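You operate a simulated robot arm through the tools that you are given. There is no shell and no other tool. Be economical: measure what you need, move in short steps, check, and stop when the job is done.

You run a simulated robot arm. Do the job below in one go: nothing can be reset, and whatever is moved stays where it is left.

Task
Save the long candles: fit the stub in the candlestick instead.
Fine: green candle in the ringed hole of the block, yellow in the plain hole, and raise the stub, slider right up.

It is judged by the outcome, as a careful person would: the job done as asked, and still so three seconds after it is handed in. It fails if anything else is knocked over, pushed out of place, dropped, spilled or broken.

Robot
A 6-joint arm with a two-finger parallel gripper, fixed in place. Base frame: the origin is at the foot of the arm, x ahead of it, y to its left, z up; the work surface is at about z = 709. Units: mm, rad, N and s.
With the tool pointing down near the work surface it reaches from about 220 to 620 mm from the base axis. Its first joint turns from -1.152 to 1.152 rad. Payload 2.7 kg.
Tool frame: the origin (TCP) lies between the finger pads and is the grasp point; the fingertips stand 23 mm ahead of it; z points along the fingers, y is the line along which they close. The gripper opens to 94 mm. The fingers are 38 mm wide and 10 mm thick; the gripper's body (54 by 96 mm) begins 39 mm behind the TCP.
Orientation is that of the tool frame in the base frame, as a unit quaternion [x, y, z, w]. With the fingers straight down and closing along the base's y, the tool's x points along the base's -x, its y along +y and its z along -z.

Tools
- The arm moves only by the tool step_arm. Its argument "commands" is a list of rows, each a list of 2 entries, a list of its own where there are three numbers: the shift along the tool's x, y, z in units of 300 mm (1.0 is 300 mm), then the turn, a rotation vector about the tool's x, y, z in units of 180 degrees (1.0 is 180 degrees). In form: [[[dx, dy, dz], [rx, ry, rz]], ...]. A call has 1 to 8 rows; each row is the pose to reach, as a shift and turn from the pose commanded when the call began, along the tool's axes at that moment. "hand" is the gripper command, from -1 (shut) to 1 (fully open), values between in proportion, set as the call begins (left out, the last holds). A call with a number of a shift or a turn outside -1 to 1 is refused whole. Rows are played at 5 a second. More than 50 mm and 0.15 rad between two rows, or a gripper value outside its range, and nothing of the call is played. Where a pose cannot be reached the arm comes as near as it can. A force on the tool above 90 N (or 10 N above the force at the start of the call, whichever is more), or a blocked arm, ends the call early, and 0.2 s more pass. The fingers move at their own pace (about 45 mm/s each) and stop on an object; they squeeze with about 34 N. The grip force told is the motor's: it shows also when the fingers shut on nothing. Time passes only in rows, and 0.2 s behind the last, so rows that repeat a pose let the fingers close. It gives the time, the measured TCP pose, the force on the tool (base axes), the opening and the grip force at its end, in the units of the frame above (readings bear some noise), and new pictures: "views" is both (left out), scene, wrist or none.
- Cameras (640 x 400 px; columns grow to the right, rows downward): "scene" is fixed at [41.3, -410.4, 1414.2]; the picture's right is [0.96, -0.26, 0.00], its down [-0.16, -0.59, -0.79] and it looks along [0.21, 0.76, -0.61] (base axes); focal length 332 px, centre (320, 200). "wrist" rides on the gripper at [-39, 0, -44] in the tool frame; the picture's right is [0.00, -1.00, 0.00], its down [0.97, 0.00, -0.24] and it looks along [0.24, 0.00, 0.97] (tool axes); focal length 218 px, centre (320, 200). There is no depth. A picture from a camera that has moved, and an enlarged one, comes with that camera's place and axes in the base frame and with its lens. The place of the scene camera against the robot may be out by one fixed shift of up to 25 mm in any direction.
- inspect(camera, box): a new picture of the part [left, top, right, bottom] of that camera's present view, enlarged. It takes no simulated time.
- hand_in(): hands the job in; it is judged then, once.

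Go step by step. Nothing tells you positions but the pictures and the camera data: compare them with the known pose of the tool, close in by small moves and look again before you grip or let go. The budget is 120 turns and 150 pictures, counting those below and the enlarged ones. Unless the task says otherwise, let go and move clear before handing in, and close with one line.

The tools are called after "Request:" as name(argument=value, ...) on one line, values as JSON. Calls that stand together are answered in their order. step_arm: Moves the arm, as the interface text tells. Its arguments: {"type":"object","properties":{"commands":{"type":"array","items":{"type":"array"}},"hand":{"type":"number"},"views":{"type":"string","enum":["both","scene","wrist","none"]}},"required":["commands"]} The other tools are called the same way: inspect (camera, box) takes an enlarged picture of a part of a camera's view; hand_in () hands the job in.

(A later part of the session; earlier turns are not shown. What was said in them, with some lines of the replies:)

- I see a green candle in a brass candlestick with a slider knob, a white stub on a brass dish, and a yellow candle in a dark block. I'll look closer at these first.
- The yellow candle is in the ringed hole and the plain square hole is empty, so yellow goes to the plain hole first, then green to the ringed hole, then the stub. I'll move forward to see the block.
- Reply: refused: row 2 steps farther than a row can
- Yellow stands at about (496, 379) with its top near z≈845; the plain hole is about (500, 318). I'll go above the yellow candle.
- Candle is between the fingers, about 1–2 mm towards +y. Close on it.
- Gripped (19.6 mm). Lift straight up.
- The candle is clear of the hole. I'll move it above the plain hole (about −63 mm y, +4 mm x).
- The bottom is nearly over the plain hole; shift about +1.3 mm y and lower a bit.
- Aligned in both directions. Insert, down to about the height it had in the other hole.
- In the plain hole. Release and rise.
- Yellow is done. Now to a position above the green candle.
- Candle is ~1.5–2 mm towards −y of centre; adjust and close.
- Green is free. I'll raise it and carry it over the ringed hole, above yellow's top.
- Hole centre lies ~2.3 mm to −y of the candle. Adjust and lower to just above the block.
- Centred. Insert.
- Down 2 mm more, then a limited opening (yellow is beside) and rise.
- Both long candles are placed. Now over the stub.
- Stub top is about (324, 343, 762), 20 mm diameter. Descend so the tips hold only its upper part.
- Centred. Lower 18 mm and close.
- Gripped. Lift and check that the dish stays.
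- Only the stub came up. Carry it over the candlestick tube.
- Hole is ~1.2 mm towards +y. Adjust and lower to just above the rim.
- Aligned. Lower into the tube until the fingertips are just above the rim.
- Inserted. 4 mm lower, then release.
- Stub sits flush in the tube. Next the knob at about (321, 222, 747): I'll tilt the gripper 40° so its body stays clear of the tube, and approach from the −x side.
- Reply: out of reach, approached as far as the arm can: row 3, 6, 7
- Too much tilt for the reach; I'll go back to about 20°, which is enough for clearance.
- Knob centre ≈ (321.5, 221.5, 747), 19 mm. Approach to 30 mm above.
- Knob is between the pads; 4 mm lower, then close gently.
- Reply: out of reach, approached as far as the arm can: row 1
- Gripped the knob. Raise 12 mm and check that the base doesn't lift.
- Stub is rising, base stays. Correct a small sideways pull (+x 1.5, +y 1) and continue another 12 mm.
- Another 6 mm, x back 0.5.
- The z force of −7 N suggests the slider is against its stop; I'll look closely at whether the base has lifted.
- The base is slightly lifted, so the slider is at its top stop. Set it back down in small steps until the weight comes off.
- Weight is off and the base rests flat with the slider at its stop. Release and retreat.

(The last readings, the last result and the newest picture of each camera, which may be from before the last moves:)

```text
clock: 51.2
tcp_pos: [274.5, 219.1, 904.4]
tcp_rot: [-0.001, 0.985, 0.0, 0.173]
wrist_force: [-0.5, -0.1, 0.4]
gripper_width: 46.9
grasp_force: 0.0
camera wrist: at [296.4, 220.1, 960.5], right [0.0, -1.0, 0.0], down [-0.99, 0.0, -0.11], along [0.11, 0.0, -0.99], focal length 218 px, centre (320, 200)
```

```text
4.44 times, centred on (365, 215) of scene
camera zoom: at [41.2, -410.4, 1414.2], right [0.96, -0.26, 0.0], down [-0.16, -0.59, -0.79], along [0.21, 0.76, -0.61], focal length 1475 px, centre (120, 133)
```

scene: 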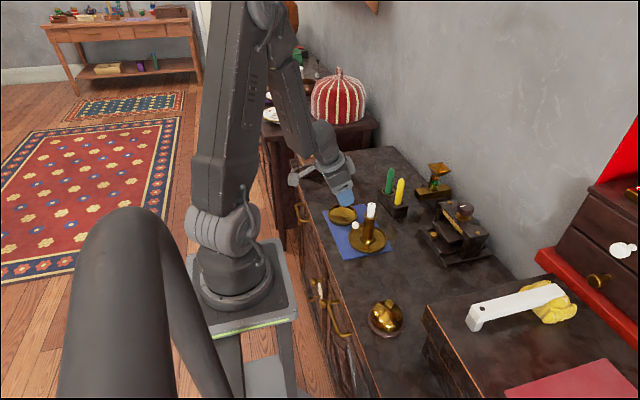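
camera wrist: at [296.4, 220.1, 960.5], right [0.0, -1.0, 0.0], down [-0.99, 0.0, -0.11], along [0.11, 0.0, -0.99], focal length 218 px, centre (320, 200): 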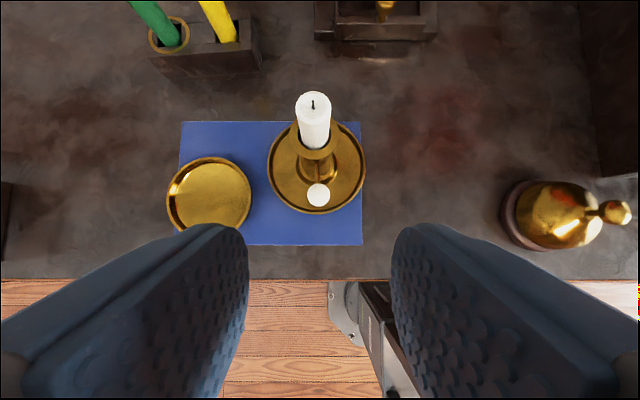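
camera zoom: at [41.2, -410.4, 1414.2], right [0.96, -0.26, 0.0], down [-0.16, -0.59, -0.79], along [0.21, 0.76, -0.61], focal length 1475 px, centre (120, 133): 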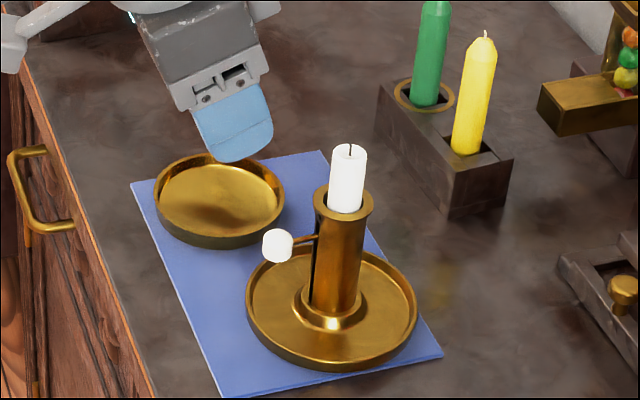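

The slider holds; a close check for remaining slot and for any sag over time.

Request:
step_arm(commands=[[[0, 0, 0], [0, 0, 0]], [[0, 0, 0], [0, 0, 0]], [[0, 0, 0], [0, 0, 0]], [[0, 0, 0], [0, 0, 0]], [[0, 0, 0], [0, 0, 0]], [[0, 0, 0], [0, 0, 0]], [[0, 0, 0], [0, 0, 0]], [[0, 0, 0], [0, 0, 0]]], views="none")

Request:
inspect(camera="scene", box=[350, 195, 400, 245])

Request:
inspect(camera="wrist", box=[260, 80, 380, 220])

```text
clock: 53.0
tcp_pos: [273.8, 218.0, 905.2]
tcp_rot: [0.0, 0.985, 0.001, 0.174]
wrist_force: [0.2, 0.1, 0.2]
gripper_width: 47.0
grasp_force: 0.0
```

```text
8.00 times, centred on (375, 220) of scene
camera zoom: at [41.3, -410.4, 1414.2], right [0.96, -0.26, 0.0], down [-0.16, -0.59, -0.79], along [0.21, 0.76, -0.61], focal length 2655 px, centre (-120, 40)
```

zoom: 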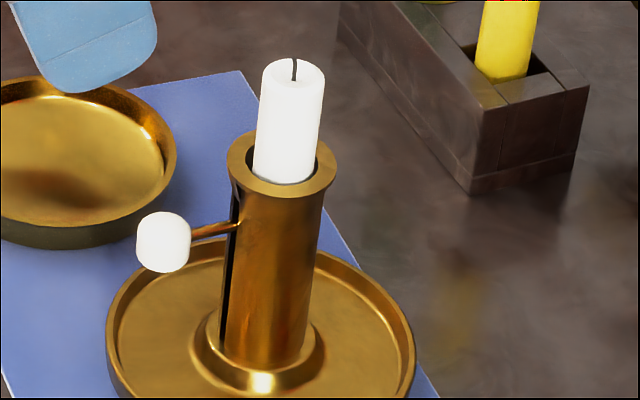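

```text
2.86 times, centred on (320, 150) of wrist
camera zoom: at [296.8, 220.1, 960.2], right [0.0, -1.0, 0.0], down [-0.99, 0.0, -0.11], along [0.11, 0.0, -0.99], focal length 624 px, centre (320, 343)
```

zoom: 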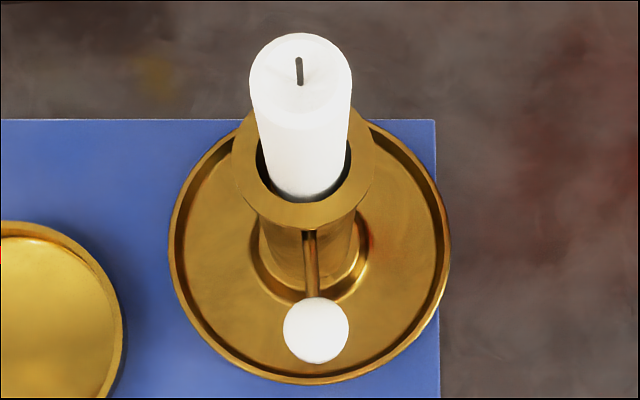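

Request:
inspect(camera="scene", box=[365, 208, 385, 236])

```text
14.29 times, centred on (375, 222) of scene
camera zoom: at [41.3, -410.4, 1414.2], right [0.96, -0.26, 0.0], down [-0.16, -0.59, -0.79], along [0.21, 0.76, -0.61], focal length 4741 px, centre (-466, -114)
```

zoom: 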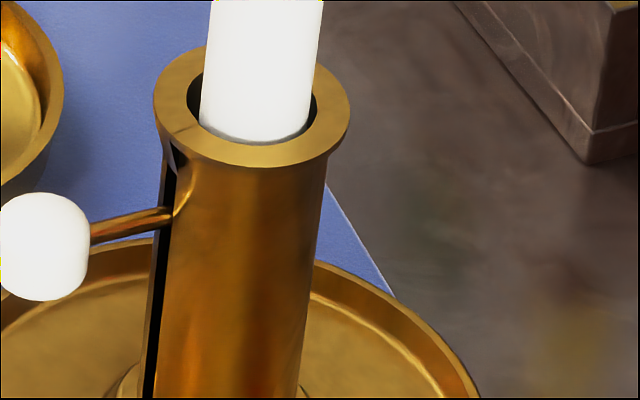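

The slot seems to continue above the rod, so I want to confirm that it is really at its stop. Go back down to the knob and regrip.

Request:
step_arm(commands=[[[0, 0.003, 0.12], [0, 0, 0]], [[0, 0.003, 0.22], [0, 0, 0]], [[0, 0.003, 0.3], [0, 0, 0]], [[0, 0.003, 0.36], [0, 0, 0]], [[0, 0.003, 0.4], [0, 0, 0]], [[0, 0.003, 0.4], [0, 0, 0]]], views="wrist")

Request:
step_arm(commands=[[[0, 0, 0], [0, 0, 0]], [[0, 0, 0], [0, 0, 0]], [[0, 0, 0], [0, 0, 0]], [[0, 0, 0], [0, 0, 0]]], hand=-1, views="none")

Request:
inspect(camera="scene", box=[350, 195, 400, 260])

```text
clock: 54.4
tcp_pos: [314.6, 221.6, 794.8]
tcp_rot: [0.001, 0.985, 0.001, 0.173]
wrist_force: [0.5, 0.3, 0.5]
gripper_width: 46.9
grasp_force: 0.1
camera wrist: at [338.0, 222.5, 850.0], right [0.0, -1.0, 0.0], down [-0.99, 0.0, -0.11], along [0.11, 0.0, -0.99], focal length 218 px, centre (320, 200)
```

wrist: 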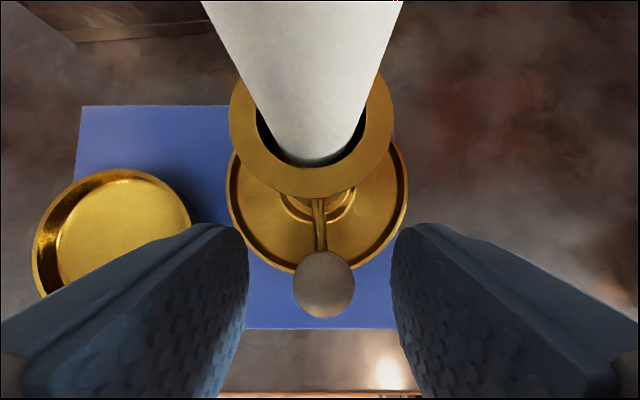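

```text
clock: 55.4
tcp_pos: [315.3, 222.4, 793.9]
tcp_rot: [-0.001, 0.985, 0.0, 0.173]
wrist_force: [-1.3, -4.8, -0.7]
gripper_width: 18.3
grasp_force: 33.9
```

```text
6.15 times, centred on (375, 228) of scene
camera zoom: at [41.2, -410.5, 1414.2], right [0.96, -0.26, 0.0], down [-0.16, -0.59, -0.79], along [0.21, 0.76, -0.61], focal length 2042 px, centre (-18, 31)
```

zoom: 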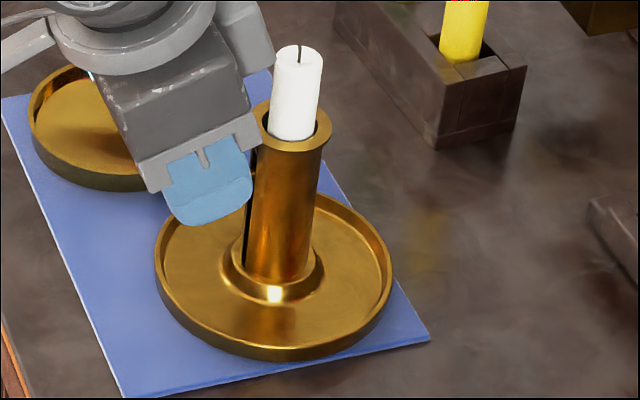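

Now raise in 1 mm steps while watching the force (y trimmed −0.5 mm).

Request:
step_arm(commands=[[[-0.0011, -0.0015, -0.0031], [0, 0, 0]], [[-0.0011, -0.0015, -0.0031], [0, 0, 0]]], views="none")

Request:
step_arm(commands=[[[-0.0011, 0, -0.0031], [0, 0, 0]], [[-0.0011, 0, -0.0031], [0, 0, 0]]], views="none")

Request:
inspect(camera="scene", box=[350, 195, 400, 260])

```text
clock: 56.0
tcp_pos: [315.7, 220.5, 795.2]
tcp_rot: [-0.001, 0.985, 0.0, 0.173]
wrist_force: [-2.3, 0.9, -0.4]
gripper_width: 18.3
grasp_force: 34.3
```

```text
clock: 56.6
tcp_pos: [314.9, 220.8, 795.1]
tcp_rot: [0.0, 0.985, 0.0, 0.173]
wrist_force: [0.5, -0.7, -0.8]
gripper_width: 18.2
grasp_force: 33.8
```

```text
6.15 times, centred on (375, 228) of scene
camera zoom: at [41.3, -410.4, 1414.2], right [0.96, -0.26, 0.0], down [-0.16, -0.59, -0.79], along [0.21, 0.76, -0.61], focal length 2042 px, centre (-18, 31)
```

zoom: 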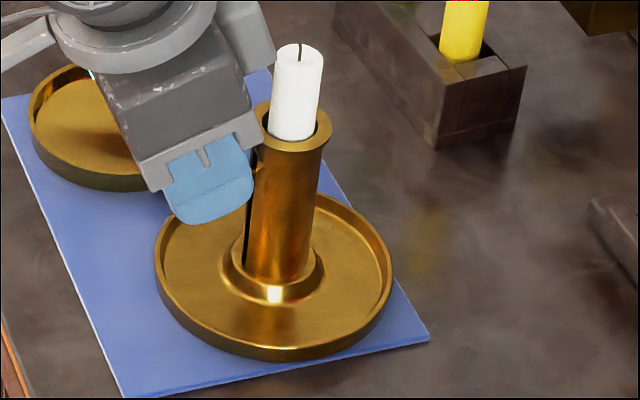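

It still slides freely, so I'll go on by 1 mm steps.

Request:
step_arm(commands=[[[-0.0011, 0, -0.0031], [0, 0, 0]], [[-0.0011, 0, -0.0031], [0, 0, 0]]], views="none")

Request:
step_arm(commands=[[[-0.0011, 0, -0.0031], [0, 0, 0]], [[-0.0011, 0, -0.0031], [0, 0, 0]]], views="none")

Request:
inspect(camera="scene", box=[350, 195, 400, 260])

```text
clock: 57.2
tcp_pos: [316.5, 221.3, 796.1]
tcp_rot: [0.0, 0.985, 0.0, 0.174]
wrist_force: [0.1, -0.8, -0.5]
gripper_width: 18.1
grasp_force: 34.0
```

```text
clock: 57.8
tcp_pos: [315.3, 220.7, 796.6]
tcp_rot: [0.0, 0.985, 0.0, 0.173]
wrist_force: [0.3, 1.4, 0.0]
gripper_width: 18.0
grasp_force: 33.8
```

```text
6.15 times, centred on (375, 228) of scene
camera zoom: at [41.3, -410.4, 1414.2], right [0.96, -0.26, 0.0], down [-0.16, -0.59, -0.79], along [0.21, 0.76, -0.61], focal length 2042 px, centre (-18, 31)
```

zoom: 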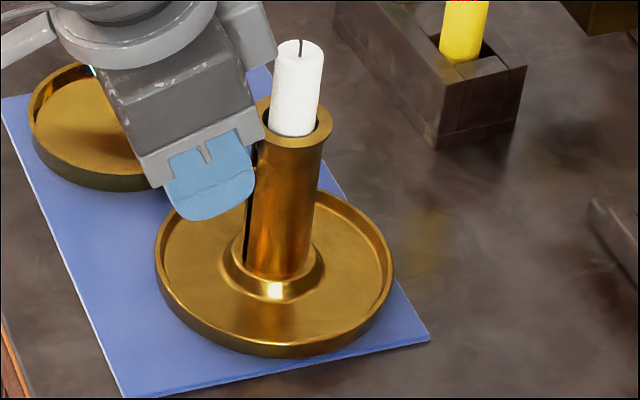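

Request:
step_arm(commands=[[[0, 0, 0], [0, 0, 0]], [[0, 0, 0], [0, 0, 0]]], views="none")

Request:
inspect(camera="scene", box=[340, 215, 400, 260])

```text
clock: 58.4
tcp_pos: [315.7, 221.4, 798.4]
tcp_rot: [0.0, 0.985, 0.0, 0.174]
wrist_force: [0.2, 0.5, 0.2]
gripper_width: 18.1
grasp_force: 34.0
```

```text
8.89 times, centred on (370, 238) of scene
camera zoom: at [41.3, -410.4, 1414.2], right [0.96, -0.26, 0.0], down [-0.16, -0.59, -0.79], along [0.21, 0.76, -0.61], focal length 2950 px, centre (-124, -133)
```

zoom: 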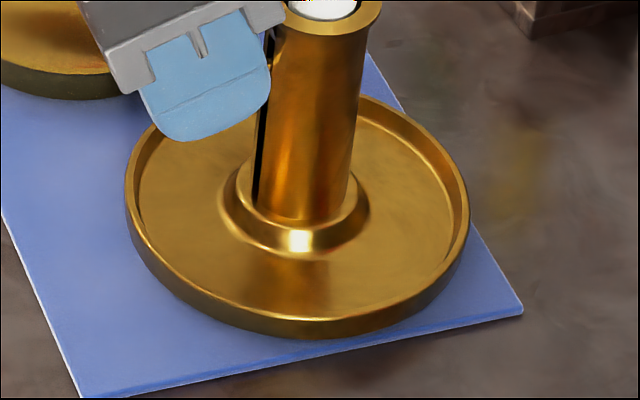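

The base lifts again while the stub's height above the rim no longer changes, so the slider is at its stop. Lower about 2 mm so the base just lands.

Request:
step_arm(commands=[[[0.0007, 0, 0.0019], [0, 0, 0]], [[0.0014, 0, 0.0038], [0, 0, 0]], [[0.0021, 0, 0.0057], [0, 0, 0]], [[0.0021, 0, 0.0057], [0, 0, 0]]], views="none")

Request:
inspect(camera="scene", box=[340, 215, 400, 260])

```text
clock: 59.4
tcp_pos: [315.6, 220.8, 796.0]
tcp_rot: [-0.001, 0.985, 0.001, 0.174]
wrist_force: [-6.1, -1.7, 0.3]
gripper_width: 18.1
grasp_force: 34.0
```

```text
8.89 times, centred on (370, 238) of scene
camera zoom: at [41.1, -410.4, 1414.2], right [0.96, -0.26, 0.0], down [-0.16, -0.59, -0.79], along [0.21, 0.76, -0.61], focal length 2950 px, centre (-124, -133)
```

zoom: 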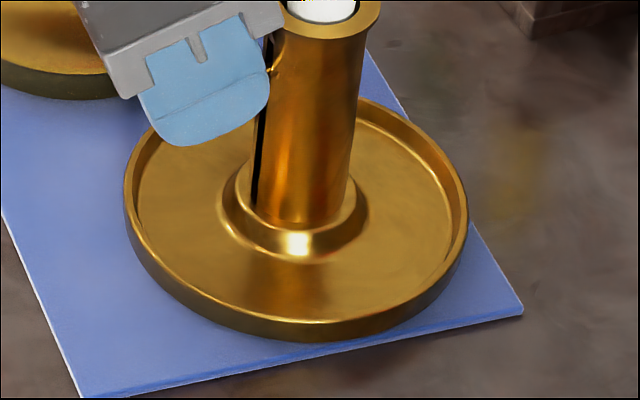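

Request:
step_arm(commands=[[[0.0012, 0, 0.0018], [0, 0, 0]], [[0.0012, 0, 0.0018], [0, 0, 0]]], views="none")

Request:
inspect(camera="scene", box=[340, 215, 400, 260])

```text
clock: 60.0
tcp_pos: [315.1, 220.7, 796.7]
tcp_rot: [-0.001, 0.985, 0.001, 0.174]
wrist_force: [-5.2, 1.7, -1.1]
gripper_width: 18.0
grasp_force: 34.1
```

```text
8.89 times, centred on (370, 238) of scene
camera zoom: at [41.2, -410.4, 1414.2], right [0.96, -0.26, 0.0], down [-0.16, -0.59, -0.79], along [0.21, 0.76, -0.61], focal length 2950 px, centre (-124, -133)
```

zoom: 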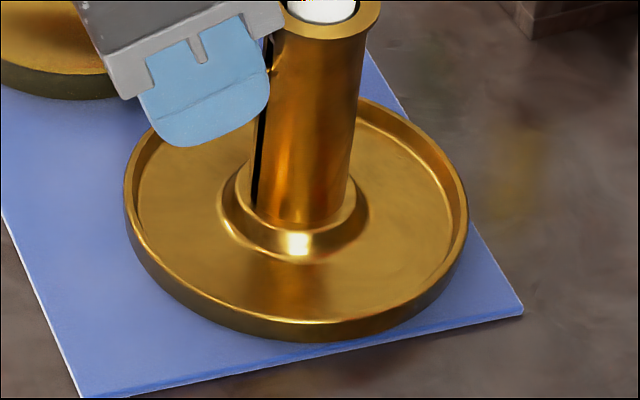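

The base no longer moves: it has landed. Release, retreat and wait.

Request:
step_arm(commands=[[[0, 0, 0], [0, 0, 0]], [[0, 0, 0], [0, 0, 0]], [[0, 0, 0], [0, 0, 0]], [[0, 0, -0.05], [0, 0, 0]], [[0, 0, -0.15], [0, 0, 0]], [[0, 0, -0.28], [0, 0, 0]], [[0, 0, -0.4], [0, 0, 0]], [[0, 0, -0.4], [0, 0, 0]]], hand=0, views="none")

Request:
inspect(camera="scene", box=[350, 195, 400, 245])

Request:
step_arm(commands=[[[0, 0, 0], [0, 0, 0]], [[0, 0, 0], [0, 0, 0]], [[0, 0, 0], [0, 0, 0]], [[0, 0, 0], [0, 0, 0]], [[0, 0, 0], [0, 0, 0]], [[0, 0, 0], [0, 0, 0]], [[0, 0, 0], [0, 0, 0]], [[0, 0, 0], [0, 0, 0]]], views="scene")

Request:
inspect(camera="scene", box=[350, 195, 400, 245])

Request:
inspect(camera="scene", box=[365, 208, 385, 236])

```text
clock: 61.8
tcp_pos: [271.4, 222.0, 909.1]
tcp_rot: [0.0, 0.985, 0.0, 0.173]
wrist_force: [-0.4, -0.1, -0.1]
gripper_width: 47.0
grasp_force: 0.0
```

```text
8.00 times, centred on (375, 220) of scene
camera zoom: at [41.2, -410.4, 1414.2], right [0.96, -0.26, 0.0], down [-0.16, -0.59, -0.79], along [0.21, 0.76, -0.61], focal length 2655 px, centre (-120, 40)
```

zoom: 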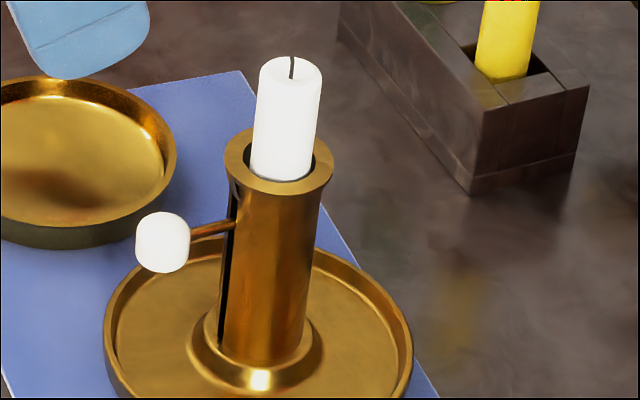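

```text
clock: 63.6
tcp_pos: [273.1, 221.5, 909.5]
tcp_rot: [-0.001, 0.985, 0.001, 0.174]
wrist_force: [0.0, 0.3, -0.6]
gripper_width: 46.8
grasp_force: 0.1
```

scene: 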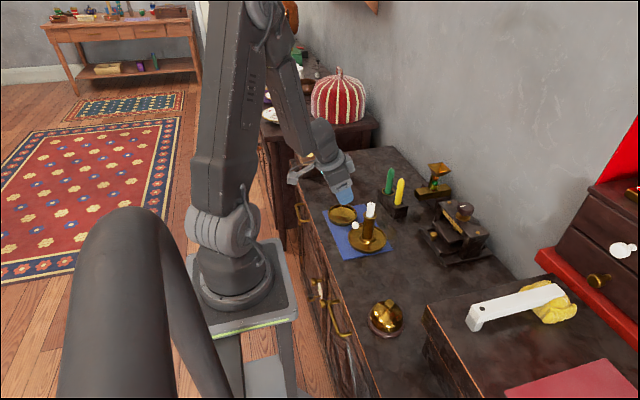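

```text
8.00 times, centred on (375, 220) of scene
camera zoom: at [41.3, -410.4, 1414.2], right [0.96, -0.26, 0.0], down [-0.16, -0.59, -0.79], along [0.21, 0.76, -0.61], focal length 2655 px, centre (-120, 40)
```

zoom: 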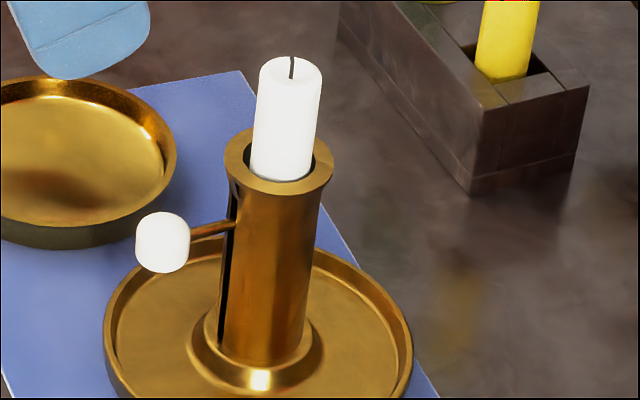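

```text
14.29 times, centred on (375, 222) of scene
camera zoom: at [41.3, -410.4, 1414.2], right [0.96, -0.26, 0.0], down [-0.16, -0.59, -0.79], along [0.21, 0.76, -0.61], focal length 4741 px, centre (-466, -114)
```

zoom: 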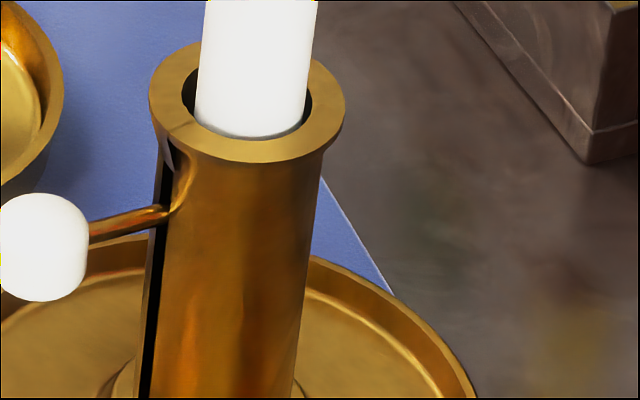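

The slider holds, and both tries stopped at the same point. Green is in the ringed hole, yellow in the plain one, the stub is raised in the candlestick, and the gripper is clear. Handing in.

Request:
hand_in()

```text
The job is handed in.
```

The job is handed in: green is in the ringed hole, yellow in the plain hole, and the stub is in the candlestick with the slider raised until it would go no further. I could see about 16 mm of slot above the slider's rod. I took that as its stop because both tries ended at the same height. Pulling the slider lifted the candlestick's base a millimetre or two, and it now stands about 1 mm from where it was.
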